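You operate a simulated robot arm through the tools that you are given. There is no shell and no other tool. Be economical: measure what you need, move in short steps, check, and stop when the job is done.

The job below is to be done with a simulated robot arm. You get a single attempt, and the scene is never put back.

TASK
Clear the red stop and make the line ready again.
Fine: black line knob to OFF first, pull out the red stop button, press RESET till the red lamp is out, then knob back to AUTO; no start. Where these are worked on the way, their far stop is far enough and under half their travel is too little: black line knob.

It is judged by the outcome, as a careful person would: the job done as asked, and still so three seconds after it is handed in. It fails if anything else is knocked over, pushed out of place, dropped, spilled or broken.

THE ROBOT
A 6-joint arm with a two-finger parallel gripper, fixed in place. Base frame: the origin is at the foot of the arm, x ahead of it, y to its left, z up. Readings come in m, degrees, newtons and seconds.
With the tool pointing down near the work surface it reaches from about 0.2 to 0.62 m from the base axis. Its first joint turns from -66.0 to 66.0 degrees. Payload 2.7 kg.
The tool frame sits at the grasp point between the pads (the TCP): z along the fingers, y along the line on which they close. The tips reach 0.023 m beyond it. The gripper opens to 0.094 m. The fingers are 0.038 m wide and 0.01 m thick; the gripper's body (0.054 by 0.096 m) begins 0.039 m behind the TCP.
Orientation is that of the tool frame in the base frame, as a unit quaternion [x, y, z, w]. With the fingers straight down and closing along the base's y, the tool's x points along the base's -x, its y along +y and its z along -z.

THE INTERFACE
- The arm moves only by the tool step_arm. Its argument "plan" is a list of rows, each an object of numbers (a shift or turn left out is 0, a gripper value left out holds the last): "dx", "dy", "dz": the shift along the tool's x, y, z in units of 200 mm (1.0 is 200 mm); "rx", "ry", "rz": the turn, a rotation vector about the tool's x, y, z in units of 60 degrees (1.0 is 60 degrees); "gripper": the finger opening in m, from 0 to 0.094. In form: [{"dx": .., "dy": .., "dz": .., "rx": .., "ry": .., "rz": .., "gripper": ..}, ...]. A call has 1 to 8 rows; each row is the pose to reach, as a shift and turn from the pose commanded when the call began, along the tool's axes at that moment. A call with a number of a shift or a turn outside -1 to 1 is refused whole. Rows are played at 5 a second. More than 0.05 m and 8.6 degrees between two rows, or a gripper value outside its range, and nothing of the call is played. A pose out of reach is approached as far as the arm can. The call stops where the force on the tool passes 90 N (or 10 N more than at its start, if that is more) or the arm is blocked; 0.2 s more then pass. The fingers move at their own pace (about 0.045 m/s each) and stop on an object; they squeeze with about 44 N. The grip force told is the motor's: it shows also when the fingers shut on nothing. Time passes only in rows, and 0.2 s behind the last, so rows that repeat a pose let the fingers close. The reply holds the time, the measured pose of the TCP, the force on the tool along the base axes, the opening and the grip force, in the units named above and with some noise, with the torque about the TCP (base axes, N m) and any sound that the robot's microphone picked up, and new pictures: "show" is both (left out), scene, wrist or none.
- Cameras (640 x 400 px; columns grow to the right, rows downward): "scene" is fixed at [0.0498, -0.4128, 1.4259]; the picture's right is [0.92, -0.40, 0.00], its down [-0.11, -0.24, -0.96] and it looks along [0.38, 0.89, -0.27] (base axes); focal length 316 px, centre (320, 200). "wrist" rides on the gripper at [0.086, 0.016, -0.074] in the tool frame; the picture's right is [-0.18, 0.98, 0.00], its down [-0.58, -0.11, -0.81] and it looks along [-0.79, -0.15, 0.59] (tool axes); focal length 243 px, centre (320, 200). There is no depth. A picture from a camera that has moved, and an enlarged one, comes with that camera's place and axes in the base frame and with its lens. The place of the scene camera against the robot may be out by one fixed shift of up to 0.018 m in any direction.
- enlarge(camera, box): a new picture of the part [left, top, right, bottom] of that camera's present view, enlarged. No time passes.
- close_job(): hands the job in; it is judged then, once.

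Go step by step. Nothing tells you positions but the pictures and the camera data: compare them with the known pose of the tool, close in by small moves and look again before you grip or let go. The budget is 120 turns and 200 pictures, counting those below and the enlarged ones. Unless the task says otherwise, let go and move clear before handing in, and close with one line.

The tools are called after "Call:" as a command line: name --argument value ..., lists and objects as JSON in quotes. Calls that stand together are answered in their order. step_arm: Moves the arm, as the interface text tells. Its arguments: {"type":"object","properties":{"plan":{"type":"array"},"show":{"type":"string","enum":["both","scene","wrist","none"]}},"required":["plan"]} The other tools are called the same way: enlarge (camera, box) takes an enlarged picture of a part of a camera's view; close_job () hands the job in.

At the start:

```text
t: 0.0
ee_pos: [0.2927, 0.0166, 1.2861]
tool_rot: [0.0, 1.0, 0.0, 0.0]
force: [1.0, -1.0, -0.3]
wrist_torque: [-0.02, -0.06, 0.0]
opening: 0.0943
grip_force: 0.0
```

scene: 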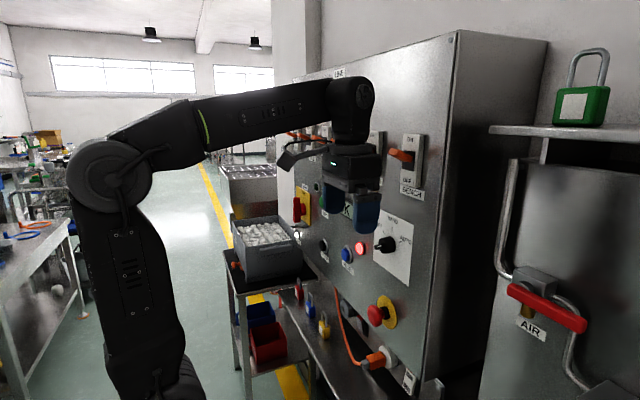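
wrist: 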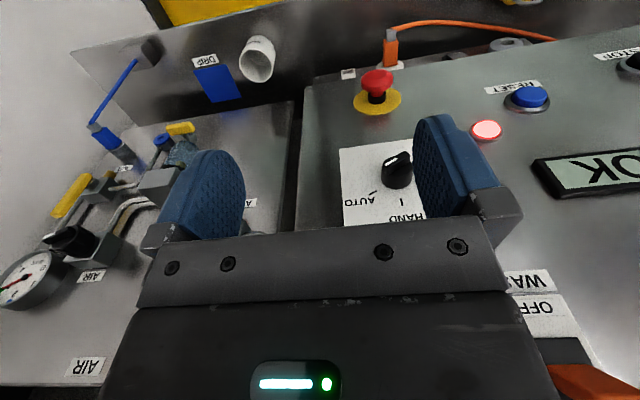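

I see a panel ahead of the arm with the black knob, red lamp, blue RESET and red stop. I'll look closer before I move.

Call:
enlarge --camera "wrist" --box '[320, 40, 640, 240]'

Call:
enlarge --camera "scene" --box '[280, 120, 460, 400]'

```text
2.00 times, centred on (480, 140) of wrist
camera zoom: at [0.2063, 0.0316, 1.3586], right [0.18, 0.98, 0.0], down [0.58, -0.11, 0.81], along [0.79, -0.15, -0.59], focal length 485 px, centre (0, 320)
```

zoom: 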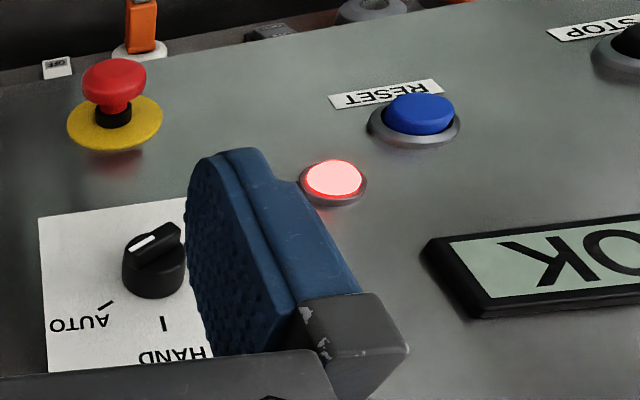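

```text
1.43 times, centred on (370, 260) of scene
camera zoom: at [0.0498, -0.4128, 1.4259], right [0.92, -0.4, 0.0], down [-0.11, -0.24, -0.96], along [0.38, 0.89, -0.27], focal length 451 px, centre (249, 114)
```

zoom: 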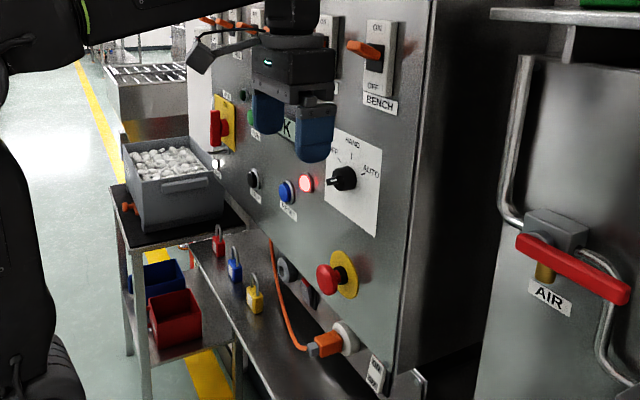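

The panel face looks roughly square to x at x≈0.44. I put the knob near (0.42, 0.08, 1.17) and the red stop near (0.40, 0.08, 1.01). I'll start tilting the tool toward the panel.

Call:
step_arm --plan '[{"ry": -0.14}, {"ry": -0.28}, {"ry": -0.42}, {"ry": -0.56}]'

```text
t: 1.0
ee_pos: [0.2938, 0.0162, 1.2855]
tool_rot: [0.0, 0.957, 0.0, 0.29]
force: [0.1, 1.1, 0.1]
wrist_torque: [-0.05, -0.05, 0.0]
opening: 0.0941
grip_force: 0.1
camera wrist: at [0.1795, 0.0309, 1.2981], right [0.15, 0.98, 0.1], down [0.04, -0.11, 0.99], along [0.99, -0.15, -0.05], focal length 243 px, centre (320, 200)
```

scene: 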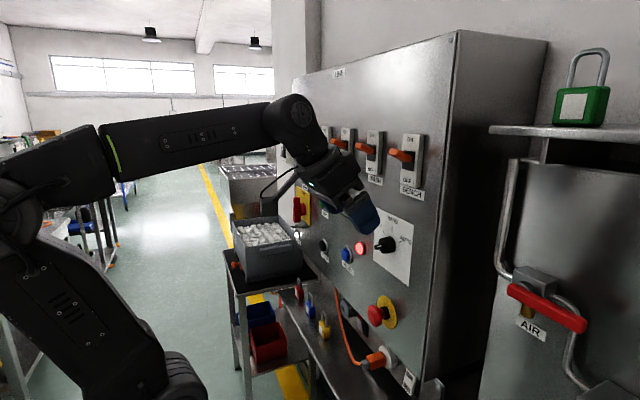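
wrist: 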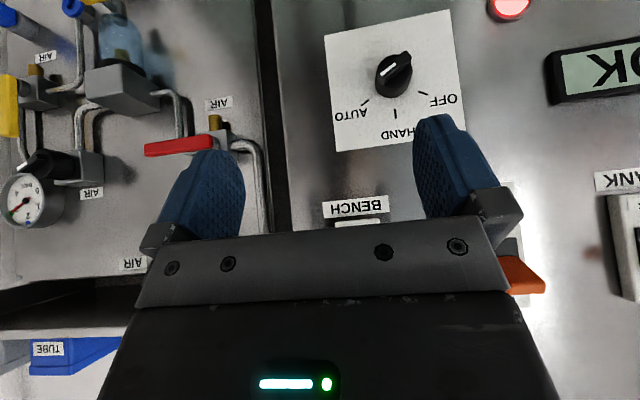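

Call:
enlarge --camera "wrist" --box '[320, 0, 480, 160]'

```text
2.50 times, centred on (400, 80) of wrist
camera zoom: at [0.1795, 0.0309, 1.2981], right [0.15, 0.98, 0.1], down [0.04, -0.11, 0.99], along [0.99, -0.15, -0.05], focal length 606 px, centre (120, 500)
```

zoom: 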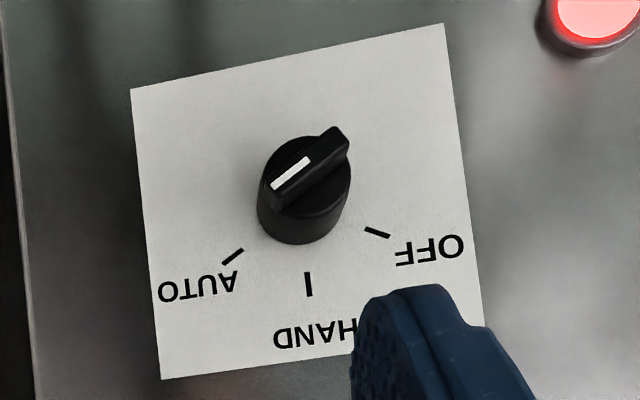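

The knob stands at AUTO, and OFF is about 120° away past HAND. Next I'll finish levelling the tool and stop in front of the knob, well clear of it.

Call:
step_arm --plan '[{"dx": 0.027, "dy": 0.044, "dz": 0.081, "ry": -0.134}, {"dx": 0.054, "dy": 0.089, "dz": 0.162, "ry": -0.268}, {"dx": 0.081, "dy": 0.133, "dz": 0.243, "ry": -0.402}, {"dx": 0.108, "dy": 0.177, "dz": 0.324, "ry": -0.536}, {"dx": 0.135, "dy": 0.221, "dz": 0.405, "ry": -0.67}, {"dx": 0.163, "dy": 0.266, "dz": 0.486, "ry": -0.804}, {"dx": 0.19, "dy": 0.31, "dz": 0.567, "ry": -0.94}, {"dx": 0.19, "dy": 0.31, "dz": 0.567, "ry": -0.94}]'

```text
t: 2.8
ee_pos: [0.363, 0.0822, 1.1971]
tool_rot: [-0.001, 0.707, 0.001, 0.708]
force: [0.0, 1.1, -0.3]
wrist_torque: [-0.01, -0.01, -0.01]
opening: 0.0937
grip_force: 0.2
out of reach, approached as far as the arm can: row 5, 6, 7, 8
camera wrist: at [0.2887, 0.0975, 1.1096], right [0.0, 0.98, 0.18], down [-0.81, -0.11, 0.58], along [0.59, -0.15, 0.79], focal length 243 px, centre (320, 200)
```

scene: 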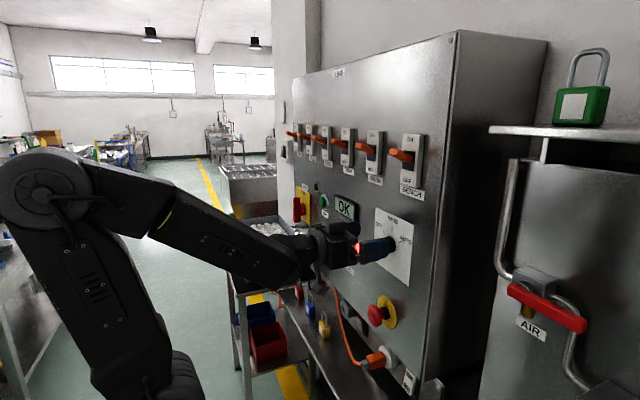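
wrist: 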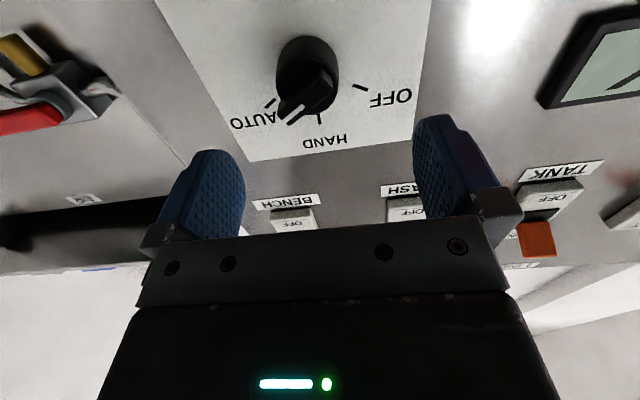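

Call:
enlarge --camera "wrist" --box '[220, 0, 420, 160]'

```text
2.50 times, centred on (320, 80) of wrist
camera zoom: at [0.2887, 0.0975, 1.1096], right [0.0, 0.98, 0.18], down [-0.81, -0.11, 0.58], along [0.59, -0.15, 0.79], focal length 606 px, centre (320, 500)
```

zoom: 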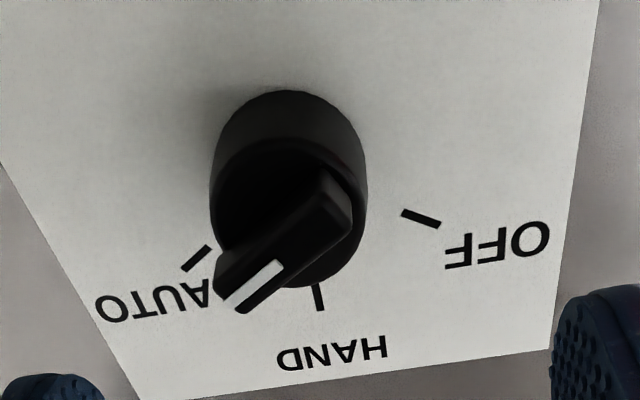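

The bar of the knob is centred near (0.396, 0.077, 1.173) and lies about 60° off vertical. I'll roll the tool +60° to straddle it, staying in front of it.

Call:
step_arm --plan '[{"rz": 0.125, "gripper": 0.04}, {"rz": 0.25}, {"rz": 0.375}, {"rz": 0.5}, {"rz": 0.625}, {"rz": 0.75}, {"rz": 0.875}, {"rz": 1.0}]'

```text
t: 4.6
ee_pos: [0.2737, 0.0971, 1.2912]
tool_rot: [0.353, 0.62, 0.342, 0.611]
force: [0.1, -0.2, 0.3]
wrist_torque: [0.0, 0.0, -0.01]
opening: 0.04
grip_force: 0.1
out of reach, approached as far as the arm can: row 1, 2, 3, 4, 5, 6, 7, 8
camera wrist: at [0.199, 0.1789, 1.2611], right [0.02, 0.35, 0.94], down [-0.81, -0.55, 0.22], along [0.59, -0.76, 0.27], focal length 243 px, centre (320, 200)
```

scene: 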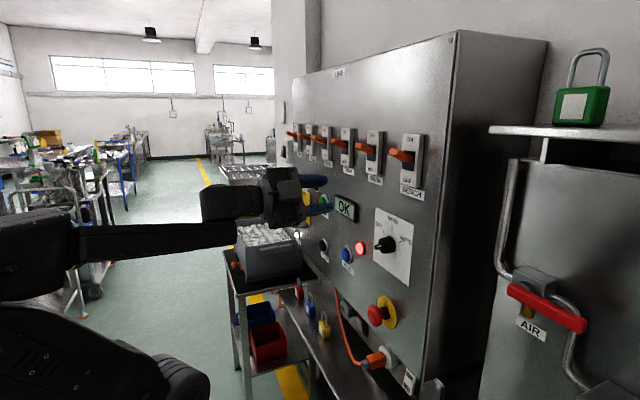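
wrist: 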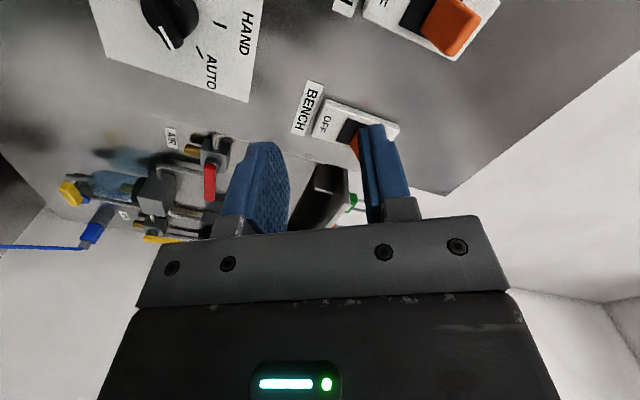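

The tool drifted because the last target was out of reach. A small forward move will show which pose the arm measures shifts from.

Call:
step_arm --plan '[{"dz": 0.1}, {"dz": 0.2}, {"dz": 0.22}, {"dz": 0.22}]' --show "scene"

```text
t: 5.6
ee_pos: [0.2933, 0.1004, 1.3189]
tool_rot: [0.355, 0.613, 0.352, 0.612]
force: [-0.4, 1.0, -0.3]
wrist_torque: [0.02, -0.02, 0.0]
opening: 0.0402
grip_force: 0.1
out of reach, approached as far as the arm can: row 1, 2, 3, 4
```

scene: 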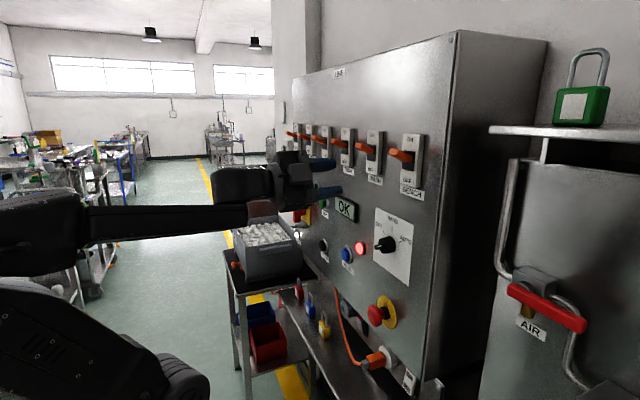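

Call:
step_arm --plan '[{"dx": -0.06, "dy": 0.108}, {"dx": -0.125, "dy": 0.2165}, {"dx": -0.125, "dy": 0.2165}]' --show "scene"

```text
t: 6.4
ee_pos: [0.2905, 0.0987, 1.3677]
tool_rot: [0.354, 0.612, 0.353, 0.613]
force: [-0.3, 0.3, 0.4]
wrist_torque: [0.02, 0.01, 0.01]
opening: 0.0401
grip_force: 0.0
```

scene: 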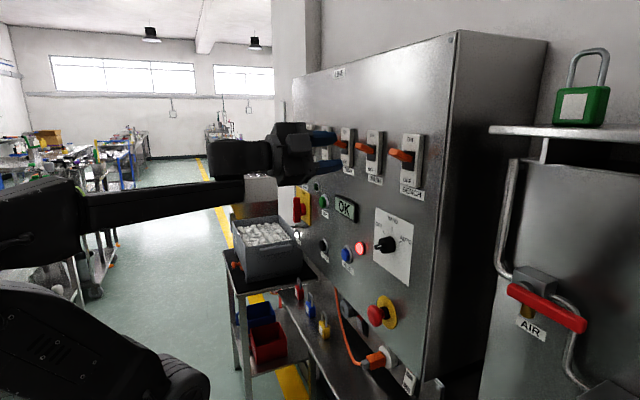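

Call:
step_arm --plan '[{"dz": 0.175, "dx": 0.02, "dy": -0.064}, {"dz": 0.275, "dx": 0.081, "dy": -0.23}, {"dz": 0.325, "dx": 0.139, "dy": -0.37}, {"dz": 0.375, "dx": 0.196, "dy": -0.51}, {"dz": 0.375, "dx": 0.196, "dy": -0.51}]'

```text
t: 7.6
ee_pos: [0.3141, 0.0998, 1.3372]
tool_rot: [0.354, 0.613, 0.352, 0.612]
force: [-0.2, 0.5, -0.2]
wrist_torque: [0.01, 0.02, 0.01]
opening: 0.04
grip_force: 0.0
out of reach, approached as far as the arm can: row 2, 3, 4, 5
camera wrist: at [0.2401, 0.1814, 1.3079], right [0.0, 0.33, 0.94], down [-0.81, -0.56, 0.2], along [0.59, -0.76, 0.27], focal length 243 px, centre (320, 200)
```

scene: 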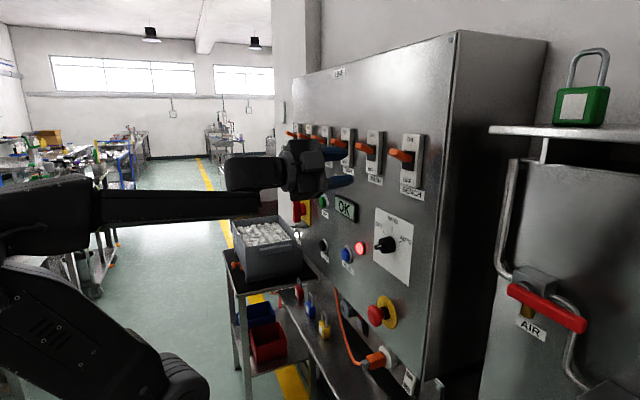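
wrist: 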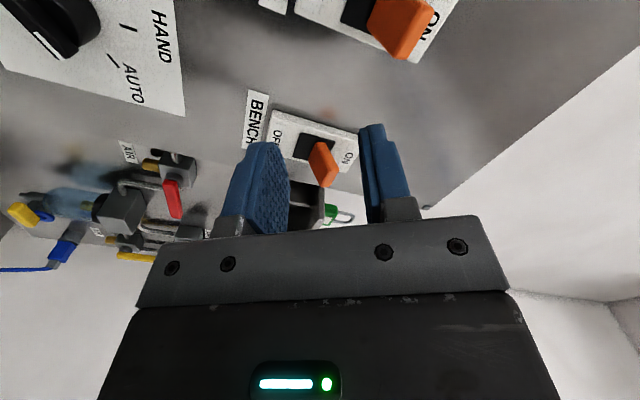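

A wrist joint limit seems to oppose the +60° roll here. I'll undo the roll and go back toward the knob pose with no roll, watching what the arm can reach.

Call:
step_arm --plan '[{"rz": -0.14}, {"rz": -0.28}, {"rz": -0.42}, {"rz": -0.56}, {"rz": -0.7}, {"rz": -0.84}, {"rz": -1.0}, {"rz": -1.0}]' --show "scene"

Call:
step_arm --plan '[{"dz": 0.1, "dx": 0.15, "dy": -0.03}, {"dz": 0.15, "dx": 0.3, "dy": -0.06}, {"dz": 0.22, "dx": 0.45, "dy": -0.09}, {"dz": 0.27, "dx": 0.6, "dy": -0.1}, {"dz": 0.27, "dx": 0.6, "dy": -0.1}]' --show "scene"

```text
refused: row 7 steps farther than a row can; nothing moved
```

```text
t: 8.8
ee_pos: [0.3371, 0.1871, 1.3402]
tool_rot: [0.353, 0.614, 0.352, 0.612]
force: [-0.2, 0.5, -0.6]
wrist_torque: [-0.04, -0.02, 0.01]
opening: 0.0399
grip_force: 0.1
out of reach, approached as far as the arm can: row 1, 2, 3, 4, 5
```

scene: 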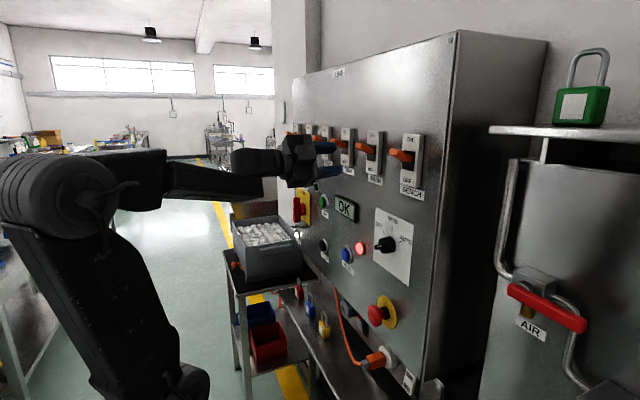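

The second move went ahead after the first was refused. I should not have sent them together. No harm shows, so I'll back off a little and undo the roll.

Call:
step_arm --plan '[{"dz": -0.1, "rz": -0.125}, {"dz": -0.15, "rz": -0.25}, {"dz": -0.15, "rz": -0.375}, {"dz": -0.15, "rz": -0.5}, {"dz": -0.15, "rz": -0.625}, {"dz": -0.15, "rz": -0.75}, {"dz": -0.15, "rz": -0.875}, {"dz": -0.15, "rz": -1.0}]'

```text
t: 10.6
ee_pos: [0.3089, 0.1881, 1.3443]
tool_rot: [-0.001, 0.707, -0.001, 0.707]
force: [0.0, 0.6, -0.2]
wrist_torque: [0.01, -0.02, -0.02]
opening: 0.04
grip_force: 0.2
camera wrist: at [0.2337, 0.2027, 1.2568], right [0.0, 0.98, 0.18], down [-0.81, -0.11, 0.58], along [0.59, -0.15, 0.79], focal length 243 px, centre (320, 200)
```

scene: 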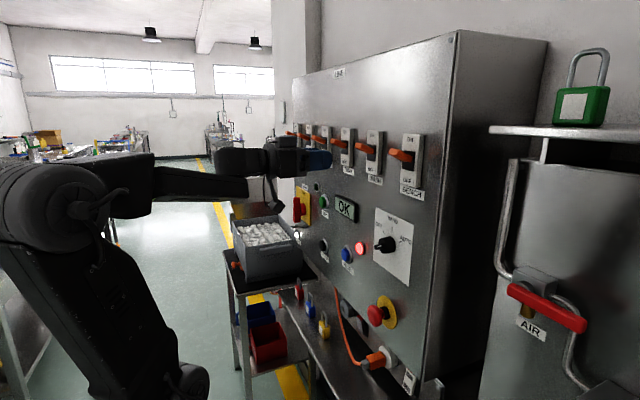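
wrist: 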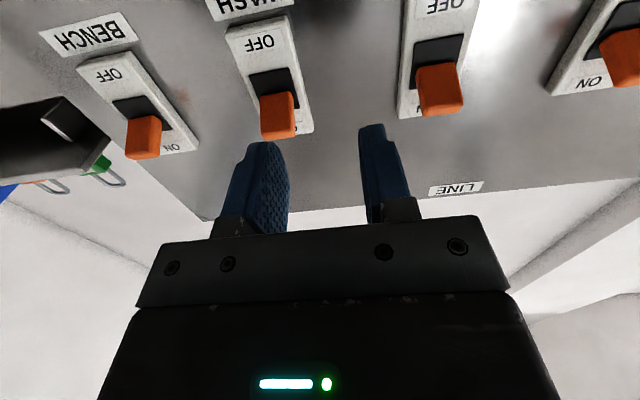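

Call:
step_arm --plan '[{"dz": 0.105, "dy": -0.14, "dx": 0.17}, {"dz": 0.18, "dy": -0.29, "dx": 0.32}, {"dz": 0.255, "dy": -0.44, "dx": 0.495}, {"dz": 0.295, "dy": -0.54, "dx": 0.67}, {"dz": 0.295, "dy": -0.54, "dx": 0.67}]'

```text
t: 11.8
ee_pos: [0.369, 0.0789, 1.2107]
tool_rot: [-0.001, 0.707, 0.001, 0.707]
force: [0.1, -1.0, 0.0]
wrist_torque: [-0.01, -0.02, -0.03]
opening: 0.0402
grip_force: 0.0
camera wrist: at [0.2929, 0.0947, 1.1236], right [0.0, 0.98, 0.18], down [-0.81, -0.11, 0.58], along [0.59, -0.15, 0.79], focal length 243 px, centre (320, 200)
```

scene: 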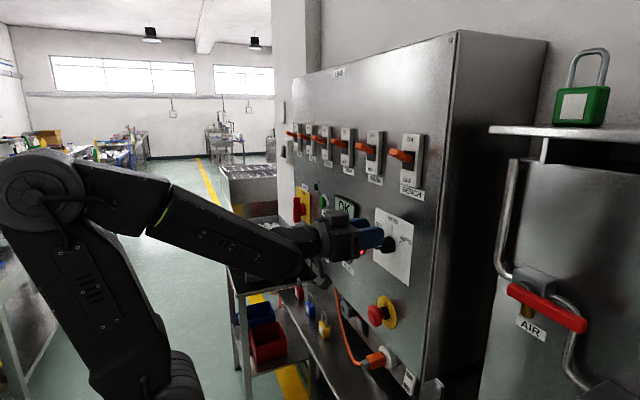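
wrist: 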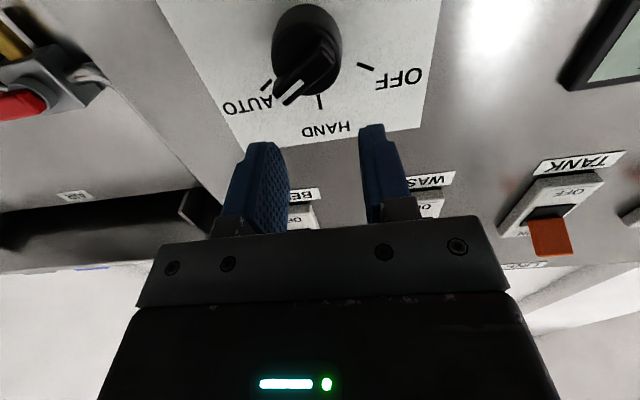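

Unrolled, this pose is reachable. Next a small roll test in place.

Call:
step_arm --plan '[{"rz": 0.125, "dz": -0.02}, {"rz": 0.25, "dz": -0.02}, {"rz": 0.375, "dz": -0.02}, {"rz": 0.375, "dz": -0.02}]' --show "scene"

```text
t: 12.8
ee_pos: [0.3469, 0.109, 1.2332]
tool_rot: [0.139, 0.694, 0.138, 0.693]
force: [0.3, 0.6, 0.1]
wrist_torque: [-0.03, -0.03, -0.02]
opening: 0.04
grip_force: 0.1
out of reach, approached as far as the arm can: row 2, 3, 4
```

scene: 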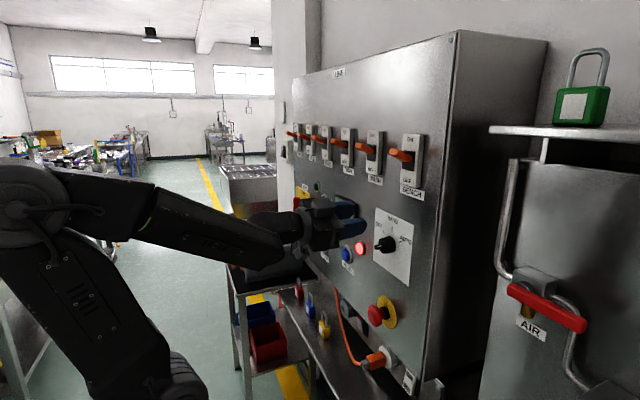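

Positive roll is limited, while negative roll should have room. The gripper is symmetric, so −120° grips the same as +60°. I'll roll that way.

Call:
step_arm --plan '[{"rz": -0.14, "dz": 0.02, "dx": 0.01, "dy": -0.06}, {"rz": -0.28, "dz": 0.05, "dx": 0.03, "dy": -0.12}, {"rz": -0.42, "dz": 0.095, "dx": 0.044, "dy": -0.18}, {"rz": -0.56, "dz": 0.095, "dx": 0.044, "dy": -0.18}, {"rz": -0.7, "dz": 0.095, "dx": 0.044, "dy": -0.18}, {"rz": -0.84, "dz": 0.095, "dx": 0.044, "dy": -0.18}, {"rz": -0.98, "dz": 0.095, "dx": 0.044, "dy": -0.18}, {"rz": -1.12, "dz": 0.095, "dx": 0.044, "dy": -0.18}]' --show "scene"

```text
refused: -1.12 is not a number from -1 to 1
```

Call:
step_arm --plan '[{"rz": -0.14, "dz": 0.02, "dx": 0.01, "dy": -0.06}, {"rz": -0.28, "dz": 0.05, "dx": 0.03, "dy": -0.12}, {"rz": -0.42, "dz": 0.095, "dx": 0.044, "dy": -0.18}, {"rz": -0.56, "dz": 0.095, "dx": 0.044, "dy": -0.18}, {"rz": -0.7, "dz": 0.095, "dx": 0.044, "dy": -0.18}, {"rz": -0.84, "dz": 0.095, "dx": 0.044, "dy": -0.18}, {"rz": -0.98, "dz": 0.095, "dx": 0.044, "dy": -0.18}]' --show "scene"

```text
t: 14.4
ee_pos: [0.3655, 0.0796, 1.2096]
tool_rot: [-0.222, 0.672, -0.221, 0.672]
force: [0.5, -0.3, 0.0]
wrist_torque: [-0.03, -0.03, 0.0]
opening: 0.0399
grip_force: 0.1
```

scene: 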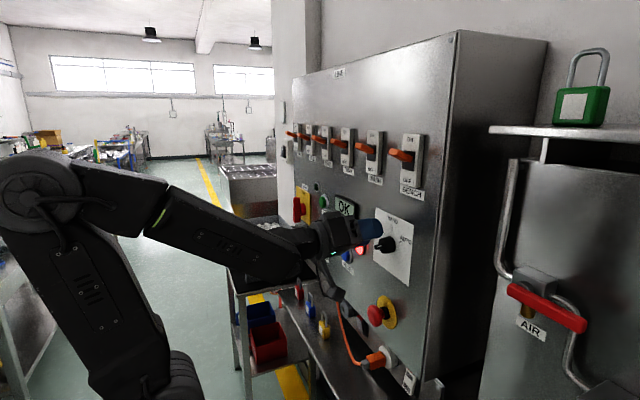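

Call:
step_arm --plan '[{"rz": -0.14}, {"rz": -0.28}, {"rz": -0.42}, {"rz": -0.56}, {"rz": -0.7}, {"rz": -0.84}, {"rz": -0.98}]' --show "none"

Call:
step_arm --plan '[{"rz": -0.14}, {"rz": -0.28}, {"rz": -0.41}, {"rz": -0.41}]'

```text
t: 16.0
ee_pos: [0.3652, 0.081, 1.2105]
tool_rot: [0.522, -0.477, 0.522, -0.477]
force: [-0.7, -0.2, 0.5]
wrist_torque: [-0.01, -0.01, -0.05]
opening: 0.04
grip_force: 0.0
```

```text
t: 17.0
ee_pos: [0.364, 0.0786, 1.2107]
tool_rot: [0.612, -0.354, 0.612, -0.354]
force: [0.5, -0.1, -0.2]
wrist_torque: [-0.01, 0.01, -0.04]
opening: 0.0401
grip_force: 0.1
camera wrist: at [0.29, -0.0047, 1.2384], right [0.0, -0.33, -0.94], down [-0.81, 0.56, -0.19], along [0.59, 0.76, -0.26], focal length 243 px, centre (320, 200)
```

scene: 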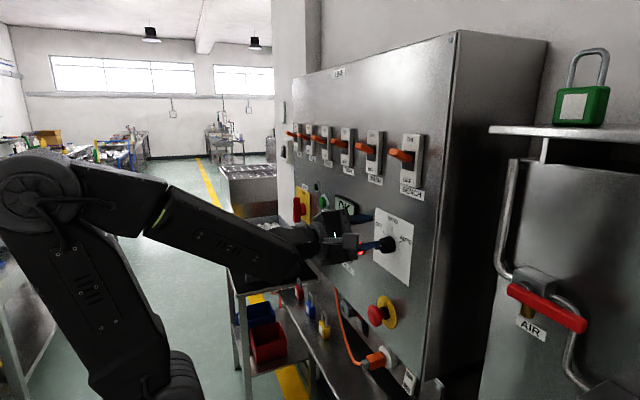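
wrist: 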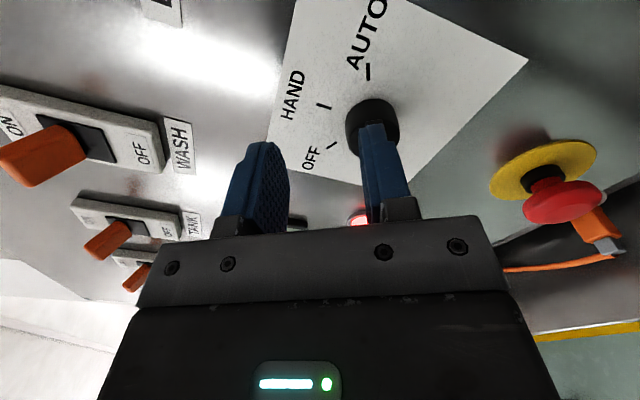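

Call:
step_arm --plan '[{"dx": -0.045, "dy": 0.083}, {"dx": -0.089, "dy": 0.166}, {"dx": -0.089, "dy": 0.166}]'

```text
t: 17.8
ee_pos: [0.3742, 0.0854, 1.1799]
tool_rot: [0.61, -0.357, 0.613, -0.353]
force: [0.0, 0.8, -0.1]
wrist_torque: [0.01, 0.02, 0.0]
opening: 0.0401
grip_force: 0.2
out of reach, approached as far as the arm can: row 1, 2, 3
camera wrist: at [0.2988, 0.0017, 1.2072], right [0.0, -0.33, -0.95], down [-0.8, 0.56, -0.19], along [0.59, 0.76, -0.26], focal length 243 px, centre (320, 200)
```

scene: 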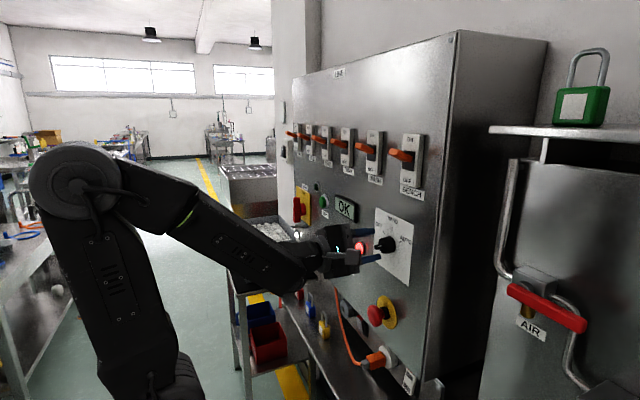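
wrist: 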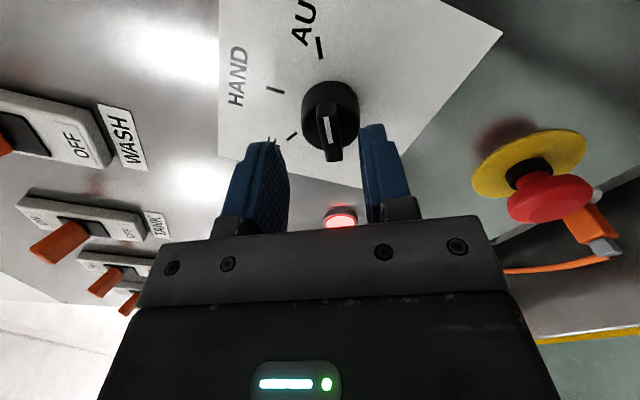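

The bar lies parallel to the fingers now. I'll centre on it and ease forward a little.

Call:
step_arm --plan '[{"dx": 0.01, "dy": 0.03, "dz": 0.01}, {"dx": 0.017, "dy": 0.05, "dz": 0.02}, {"dx": 0.017, "dy": 0.05, "dz": 0.025}, {"dx": 0.017, "dy": 0.05, "dz": 0.025}]' --show "wrist"

Call:
enlarge --camera "wrist" --box '[220, 60, 420, 240]'

```text
t: 18.8
ee_pos: [0.3759, 0.0873, 1.1751]
tool_rot: [0.61, -0.357, 0.612, -0.354]
force: [-0.1, -0.4, -0.3]
wrist_torque: [-0.02, -0.02, 0.0]
opening: 0.0402
grip_force: 0.0
out of reach, approached as far as the arm can: row 1, 2, 3, 4
camera wrist: at [0.3018, 0.0031, 1.203], right [0.0, -0.33, -0.95], down [-0.8, 0.56, -0.19], along [0.6, 0.76, -0.26], focal length 243 px, centre (320, 200)
```

wrist: 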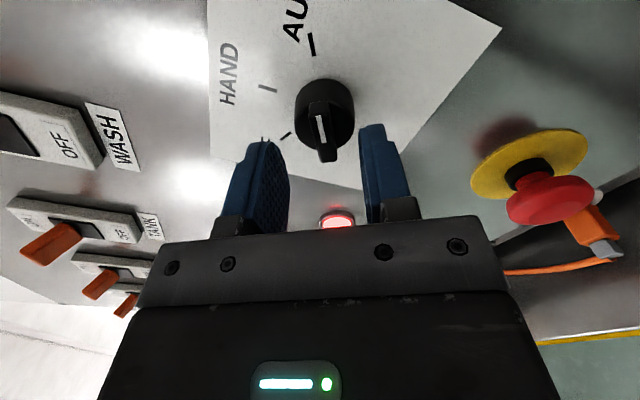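

```text
2.22 times, centred on (320, 150) of wrist
camera zoom: at [0.3018, 0.0031, 1.203], right [0.0, -0.33, -0.95], down [-0.8, 0.56, -0.19], along [0.6, 0.76, -0.26], focal length 539 px, centre (320, 311)
```

zoom: 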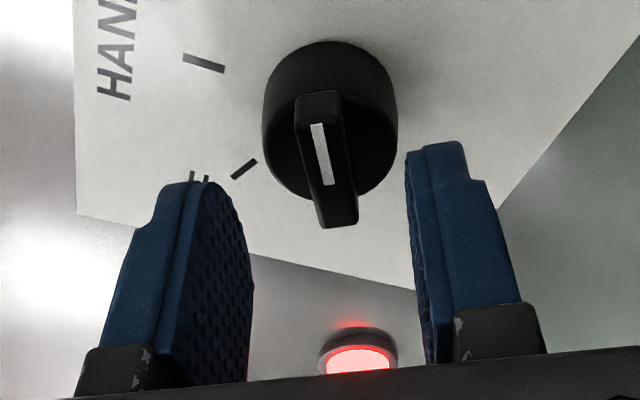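

I now place the bar's centre near (0.0755, 1.175). The arm reaches this height only with the tool slightly further forward, so I'll move to x≈0.384, centred.

Call:
step_arm --plan '[{"dx": 0.025, "dy": 0.02, "dz": 0.02}, {"dx": 0.051, "dy": 0.03, "dz": 0.035}, {"dx": 0.051, "dy": 0.03, "dz": 0.04}, {"dx": 0.051, "dy": 0.03, "dz": 0.04}]' --show "wrist"

Call:
enlarge --camera "wrist" --box '[220, 60, 420, 240]'

```text
t: 19.8
ee_pos: [0.3809, 0.0894, 1.1767]
tool_rot: [0.611, -0.356, 0.612, -0.354]
force: [0.1, 0.3, -0.2]
wrist_torque: [0.03, -0.01, 0.04]
opening: 0.04
grip_force: 0.0
out of reach, approached as far as the arm can: row 1, 2, 3, 4
camera wrist: at [0.3064, 0.0039, 1.2048], right [0.0, -0.33, -0.95], down [-0.8, 0.56, -0.19], along [0.59, 0.76, -0.26], focal length 243 px, centre (320, 200)
```

wrist: 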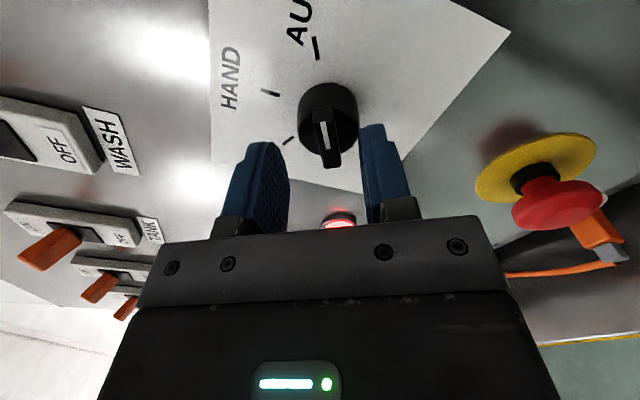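

```text
2.22 times, centred on (320, 150) of wrist
camera zoom: at [0.3064, 0.0039, 1.2048], right [0.0, -0.33, -0.95], down [-0.8, 0.56, -0.19], along [0.59, 0.76, -0.26], focal length 539 px, centre (320, 311)
```

zoom: 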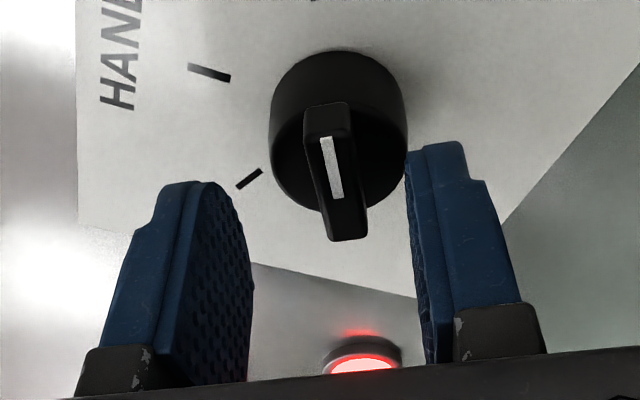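

The stuck axis looks like a forearm-roll limit. Yawing the tool about 5° should free it, so I'll add that and centre again.

Call:
step_arm --plan '[{"rx": -0.02, "ry": 0.036, "dx": 0.02, "dy": 0.02}, {"rx": -0.042, "ry": 0.072, "dx": 0.049, "dy": 0.038, "dz": 0.005}, {"rx": -0.042, "ry": 0.072, "dx": 0.049, "dy": 0.038, "dz": 0.015}, {"rx": -0.042, "ry": 0.072, "dx": 0.049, "dy": 0.038, "dz": 0.015}]' --show "wrist"

Call:
enlarge --camera "wrist" --box '[220, 60, 420, 240]'

```text
t: 20.8
ee_pos: [0.3836, 0.0755, 1.1751]
tool_rot: [0.595, -0.382, 0.626, -0.329]
force: [-0.4, -0.1, 0.2]
wrist_torque: [-0.03, 0.04, 0.02]
opening: 0.0401
grip_force: 0.0
camera wrist: at [0.3019, -0.0008, 1.2029], right [-0.03, -0.33, -0.95], down [-0.75, 0.63, -0.19], along [0.66, 0.71, -0.26], focal length 243 px, centre (320, 200)
```

wrist: 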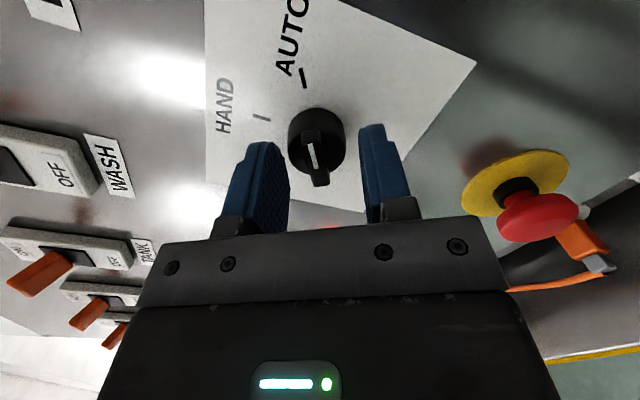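

```text
2.22 times, centred on (320, 150) of wrist
camera zoom: at [0.3019, -0.0008, 1.2029], right [-0.03, -0.33, -0.95], down [-0.75, 0.63, -0.19], along [0.66, 0.71, -0.26], focal length 539 px, centre (320, 311)
```

zoom: 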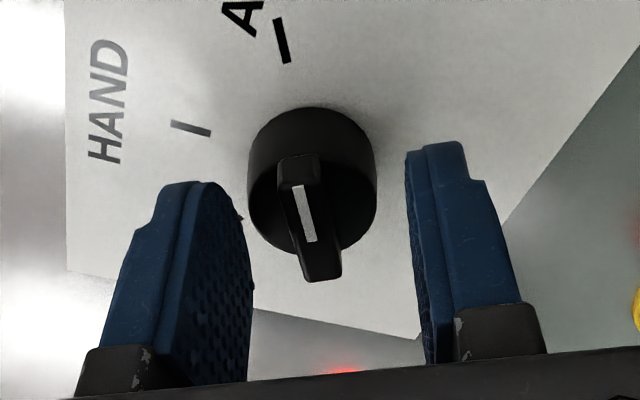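

The bar sits between the fingers, so I'll close and read the opening.

Call:
step_arm --plan '[{"gripper": 0.02}, {"gripper": 0.0}, {"gripper": 0.0}, {"gripper": 0.0}]' --show "wrist"

Call:
enlarge --camera "wrist" --box '[220, 60, 420, 240]'

```text
t: 21.8
ee_pos: [0.383, 0.0774, 1.1773]
tool_rot: [0.594, -0.379, 0.628, -0.33]
force: [-5.3, 10.5, 16.5]
wrist_torque: [-0.06, -0.3, 1.3]
opening: 0.01
grip_force: 45.3
camera wrist: at [0.3017, 0.0001, 1.2045], right [-0.02, -0.33, -0.94], down [-0.75, 0.63, -0.2], along [0.66, 0.71, -0.26], focal length 243 px, centre (320, 200)
```

wrist: 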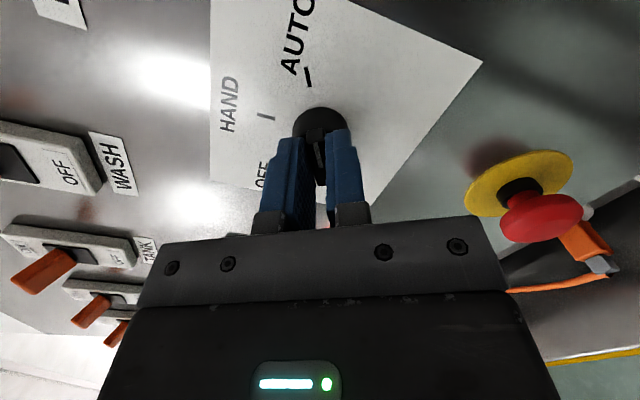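

```text
2.22 times, centred on (320, 150) of wrist
camera zoom: at [0.3017, 0.0001, 1.2045], right [-0.02, -0.33, -0.94], down [-0.75, 0.63, -0.2], along [0.66, 0.71, -0.26], focal length 539 px, centre (320, 311)
```

zoom: 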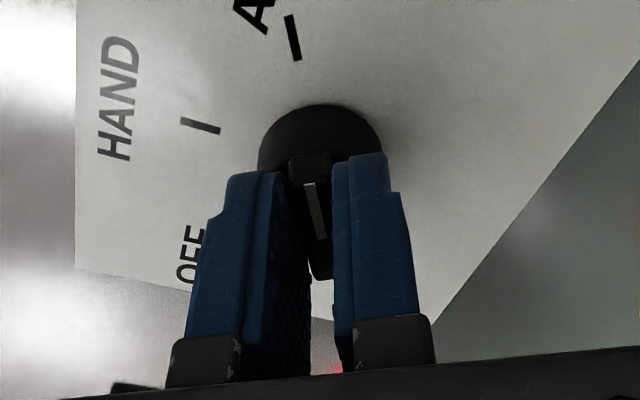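

Gripped at 10 mm. I'll relax the small side load and roll −60° toward HAND, watching the forces.

Call:
step_arm --plan '[{"dy": -0.0125}, {"dy": -0.0125, "rz": -0.125}, {"dy": -0.0125, "rz": -0.25}, {"dy": -0.0125, "rz": -0.375}, {"dy": -0.0125, "rz": -0.5}, {"dy": -0.0125, "rz": -0.5}]' --show "wrist"

```text
t: 23.2
ee_pos: [0.3832, 0.0793, 1.179]
tool_rot: [0.671, -0.213, 0.693, -0.154]
force: [-19.6, 15.5, 22.7]
wrist_torque: [0.07, -1.26, 0.52]
opening: 0.0107
grip_force: 44.9
camera wrist: at [0.3036, 0.0273, 1.2438], right [-0.06, -0.75, -0.65], down [-0.77, 0.45, -0.45], along [0.64, 0.47, -0.61], focal length 243 px, centre (320, 200)
```

wrist: 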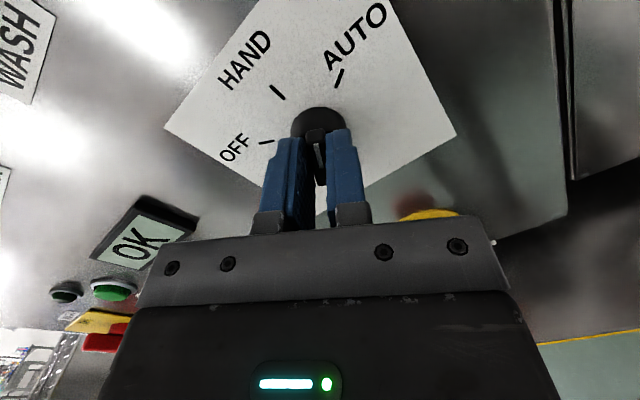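

The knob follows the fingers. I'll shift to ease the force and keep turning.

Call:
step_arm --plan '[{"dx": 0.008, "dy": -0.022, "dz": -0.008}, {"dx": 0.008, "dy": -0.022, "dz": -0.008, "rz": -0.125}, {"dx": 0.008, "dy": -0.022, "dz": -0.008, "rz": -0.25}, {"dx": 0.008, "dy": -0.022, "dz": -0.008, "rz": -0.375}, {"dx": 0.008, "dy": -0.022, "dz": -0.008, "rz": -0.5}, {"dx": 0.008, "dy": -0.022, "dz": -0.008, "rz": -0.5}]' --show "wrist"

```text
t: 24.6
ee_pos: [0.3823, 0.0819, 1.1808]
tool_rot: [0.708, -0.031, 0.705, 0.029]
force: [11.4, 6.0, -3.5]
wrist_torque: [0.03, -0.35, 0.55]
opening: 0.0102
grip_force: 45.5
camera wrist: at [0.3073, 0.0704, 1.2654], right [-0.09, -0.98, -0.19], down [-0.8, 0.18, -0.58], along [0.6, 0.1, -0.79], focal length 243 px, centre (320, 200)
```

wrist: 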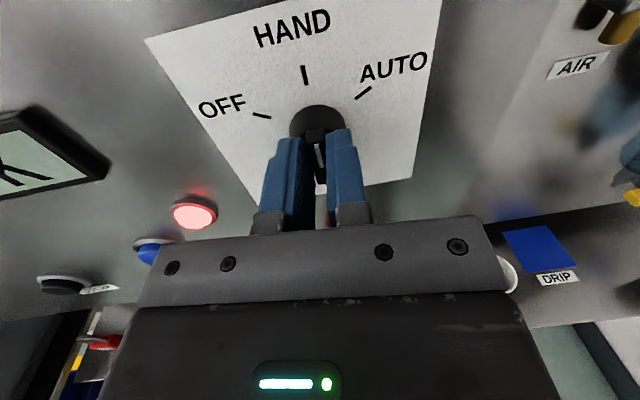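

At HAND with low force, so I'll continue to OFF.

Call:
step_arm --plan '[{"rz": -0.125}, {"rz": -0.25}, {"rz": -0.375}, {"rz": -0.5}, {"rz": -0.5}]' --show "wrist"

```text
t: 25.8
ee_pos: [0.3819, 0.0837, 1.1796]
tool_rot: [0.691, 0.158, 0.673, 0.209]
force: [-0.9, 29.6, -11.4]
wrist_torque: [0.17, -0.17, 1.2]
opening: 0.0104
grip_force: 44.7
camera wrist: at [0.3104, 0.1178, 1.2615], right [-0.07, -0.94, 0.33], down [-0.82, -0.13, -0.55], along [0.57, -0.32, -0.76], focal length 243 px, centre (320, 200)
```

wrist: 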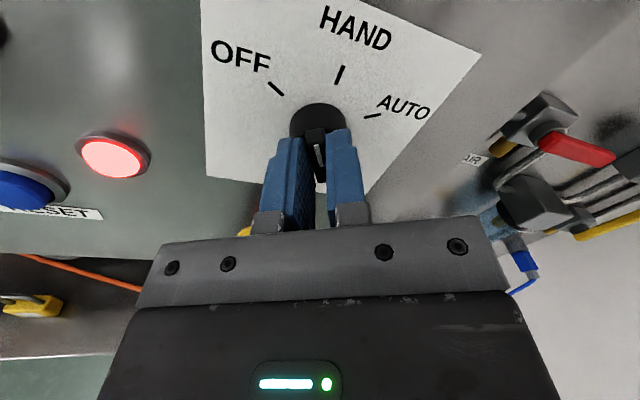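

Call:
step_arm --plan '[{"dx": 0.0035, "dy": -0.021}, {"dx": 0.0035, "dy": -0.021, "rz": -0.125}, {"dx": 0.0035, "dy": -0.021, "rz": -0.25}, {"dx": 0.0035, "dy": -0.021, "rz": -0.375}, {"dx": 0.0035, "dy": -0.021, "rz": -0.5}, {"dx": 0.0035, "dy": -0.021, "rz": -0.52}, {"dx": 0.0035, "dy": -0.021, "rz": -0.52}]' --show "wrist"

Call:
enlarge --camera "wrist" --box '[180, 0, 440, 220]'

```text
t: 27.4
ee_pos: [0.3825, 0.0854, 1.1763]
tool_rot: [0.626, 0.335, 0.591, 0.383]
force: [-10.6, 24.6, -16.7]
wrist_torque: [0.45, 0.44, 1.1]
opening: 0.0101
grip_force: 44.7
camera wrist: at [0.3145, 0.1583, 1.2331], right [-0.05, -0.63, 0.77], down [-0.84, -0.39, -0.37], along [0.53, -0.67, -0.52], focal length 243 px, centre (320, 200)
```

wrist: 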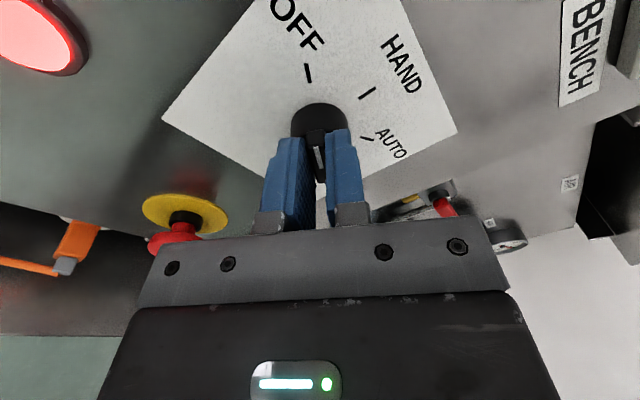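

```text
1.82 times, centred on (310, 110) of wrist
camera zoom: at [0.3145, 0.1583, 1.2331], right [-0.05, -0.63, 0.77], down [-0.84, -0.39, -0.37], along [0.53, -0.67, -0.52], focal length 441 px, centre (338, 364)
```

zoom: 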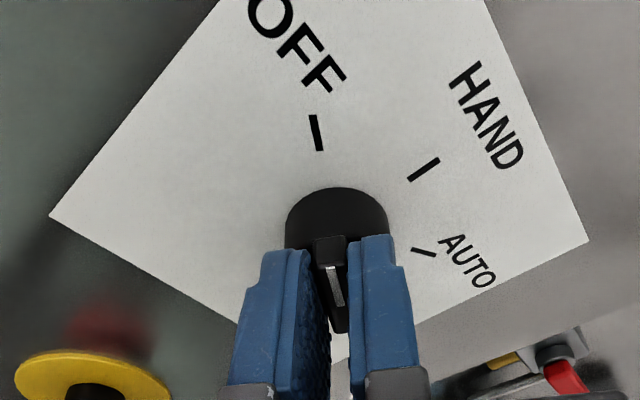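

The bar points at the OFF tick. I'll nudge a few degrees further to feel for the stop, then ease back.

Call:
step_arm --plan '[{"rz": -0.06, "dx": 0.003, "dy": -0.014}, {"rz": -0.1, "dx": 0.003, "dy": -0.014}, {"rz": -0.1, "dx": 0.003, "dy": -0.014}]' --show "none"

```text
t: 28.2
ee_pos: [0.3832, 0.0852, 1.1773]
tool_rot: [0.608, 0.364, 0.571, 0.414]
force: [-15.1, 6.5, -13.6]
wrist_torque: [1.54, 0.65, 0.0]
opening: 0.0104
grip_force: 44.8
```

The torque rises, so OFF is at its stop. I'll relax, let go and back off.

Call:
step_arm --plan '[{"rz": 0.08}, {"rz": 0.08, "gripper": 0.04}, {"rz": 0.08, "gripper": 0.04}, {"rz": 0.08, "gripper": 0.04}]' --show "none"

Call:
step_arm --plan '[{"dz": -0.05}, {"dz": -0.1}, {"dz": -0.13}]'

Call:
enlarge --camera "wrist" --box '[180, 0, 440, 220]'

```text
t: 29.2
ee_pos: [0.3835, 0.086, 1.1784]
tool_rot: [0.621, 0.338, 0.59, 0.39]
force: [0.4, 0.1, 0.0]
wrist_torque: [-0.01, -0.01, -0.02]
opening: 0.0398
grip_force: 0.0
```

```text
t: 30.0
ee_pos: [0.3727, 0.0923, 1.1855]
tool_rot: [0.622, 0.339, 0.588, 0.39]
force: [0.7, 0.1, 0.1]
wrist_torque: [-0.03, 0.02, 0.0]
opening: 0.0398
grip_force: 0.2
out of reach, approached as far as the arm can: row 2, 3
camera wrist: at [0.3041, 0.1655, 1.2391], right [-0.05, -0.62, 0.78], down [-0.84, -0.39, -0.37], along [0.53, -0.68, -0.5], focal length 243 px, centre (320, 200)
```

scene: 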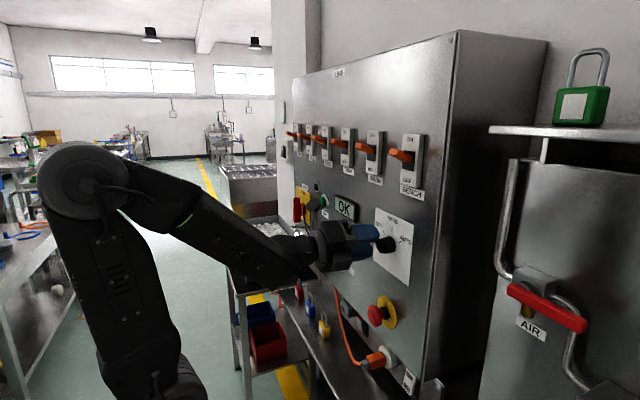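
wrist: 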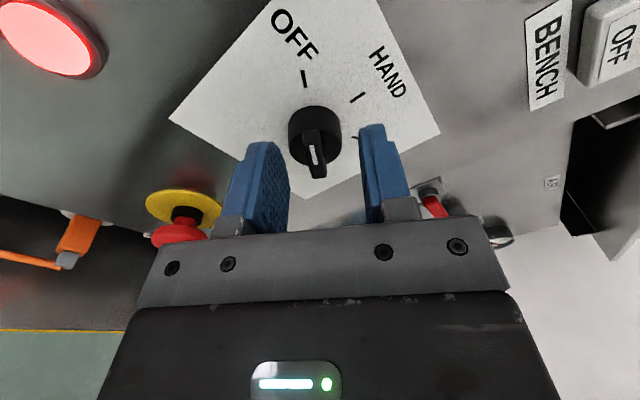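

```text
1.82 times, centred on (310, 110) of wrist
camera zoom: at [0.3041, 0.1655, 1.2391], right [-0.05, -0.62, 0.78], down [-0.84, -0.39, -0.37], along [0.53, -0.68, -0.5], focal length 441 px, centre (338, 364)
```

zoom: 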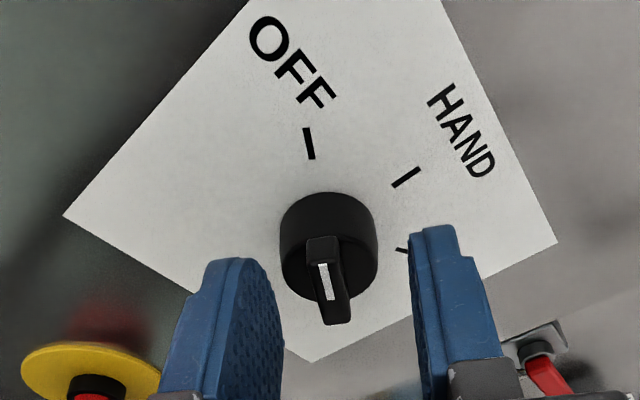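

The pointer is on OFF. The red stop is near (0.41, 0.08, 1.00), which I must approach with the tool tilted down. I'll move up and back and unroll the wrist.

Call:
step_arm --plan '[{"dx": 0.07, "dy": 0.13, "dz": -0.06}, {"dx": 0.15, "dy": 0.26, "dz": -0.12, "rz": 0.14}, {"dx": 0.15, "dy": 0.26, "dz": -0.12, "rz": 0.28}, {"dx": 0.15, "dy": 0.26, "dz": -0.12, "rz": 0.42}, {"dx": 0.15, "dy": 0.26, "dz": -0.12, "rz": 0.56}, {"dx": 0.15, "dy": 0.26, "dz": -0.12, "rz": 0.7}, {"dx": 0.15, "dy": 0.26, "dz": -0.12, "rz": 0.84}, {"dx": 0.15, "dy": 0.26, "dz": -0.12, "rz": 0.98}]' --show "none"

Call:
step_arm --plan '[{"rz": 0.14}, {"rz": 0.28}, {"rz": 0.42}, {"rz": 0.56}, {"rz": 0.7}, {"rz": 0.84}, {"rz": 0.98}]' --show "none"

Call:
step_arm --plan '[{"rz": 0.14}, {"rz": 0.28}, {"rz": 0.42}, {"rz": 0.56}, {"rz": 0.7}, {"rz": 0.84}, {"rz": 0.98}]' --show "scene"

```text
t: 31.8
ee_pos: [0.348, 0.097, 1.2454]
tool_rot: [0.707, -0.011, 0.705, 0.05]
force: [0.1, -0.8, 0.2]
wrist_torque: [-0.01, 0.02, -0.03]
opening: 0.0401
grip_force: 0.0
```

```text
t: 33.4
ee_pos: [0.349, 0.096, 1.2444]
tool_rot: [0.61, -0.357, 0.639, -0.303]
force: [0.4, -0.3, -0.3]
wrist_torque: [-0.02, 0.01, 0.0]
opening: 0.04
grip_force: 0.1
```

```text
t: 35.0
ee_pos: [0.3487, 0.0951, 1.2459]
tool_rot: [-0.356, 0.611, -0.408, 0.577]
force: [0.4, -0.3, -0.1]
wrist_torque: [0.02, 0.02, 0.01]
opening: 0.0401
grip_force: 0.0
```

scene: 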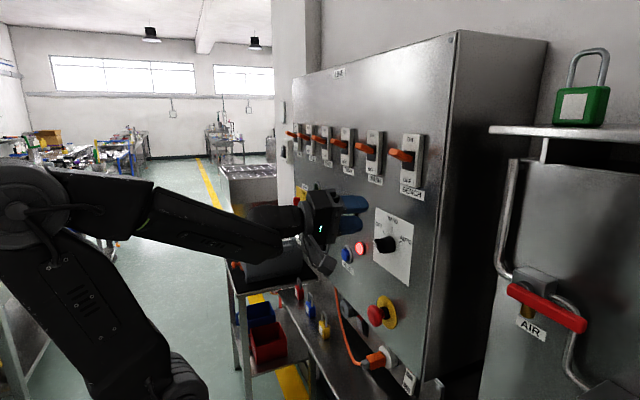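

Call:
step_arm --plan '[{"rz": 0.14}, {"rz": 0.28}, {"rz": 0.42}, {"rz": 0.56}, {"rz": 0.7}, {"rz": 0.84}, {"rz": 0.98}]' --show "none"

```text
t: 36.6
ee_pos: [0.3485, 0.0972, 1.2445]
tool_rot: [-0.009, 0.707, -0.072, 0.703]
force: [-0.9, -1.0, 0.0]
wrist_torque: [0.0, 0.0, 0.0]
opening: 0.0398
grip_force: 0.2
```

Now tilt the tool down in free space.

Call:
step_arm --plan '[{"ry": 0.14, "dz": -0.05}, {"ry": 0.28, "dz": -0.1}, {"ry": 0.42, "dz": -0.15}, {"ry": 0.56, "dz": -0.19}, {"ry": 0.7, "dz": -0.19}, {"ry": 0.84, "dz": -0.19}, {"ry": 0.98, "dz": -0.19}, {"ry": 0.98, "dz": -0.19, "gripper": 0.08}]'

```text
t: 38.4
ee_pos: [0.3106, 0.1005, 1.2457]
tool_rot: [0.026, 0.962, -0.069, 0.264]
force: [0.2, 1.2, 0.8]
wrist_torque: [-0.02, 0.03, 0.0]
opening: 0.075
grip_force: 0.0
camera wrist: at [0.2001, 0.127, 1.2614], right [0.24, 0.97, -0.02], down [0.08, 0.0, 1.0], along [0.97, -0.24, -0.08], focal length 243 px, centre (320, 200)
```

scene: 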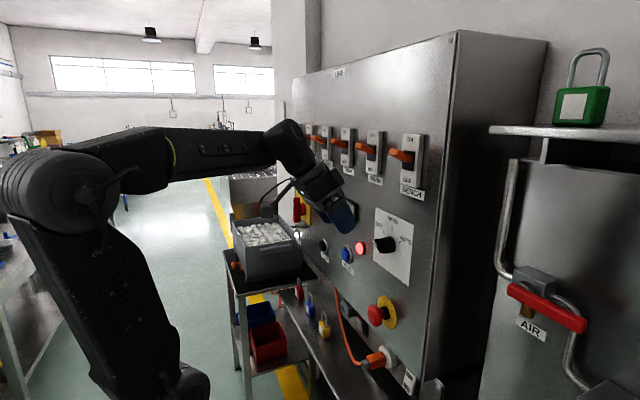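
wrist: 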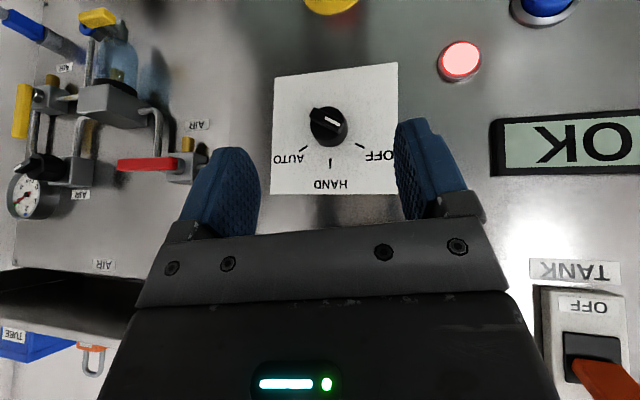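

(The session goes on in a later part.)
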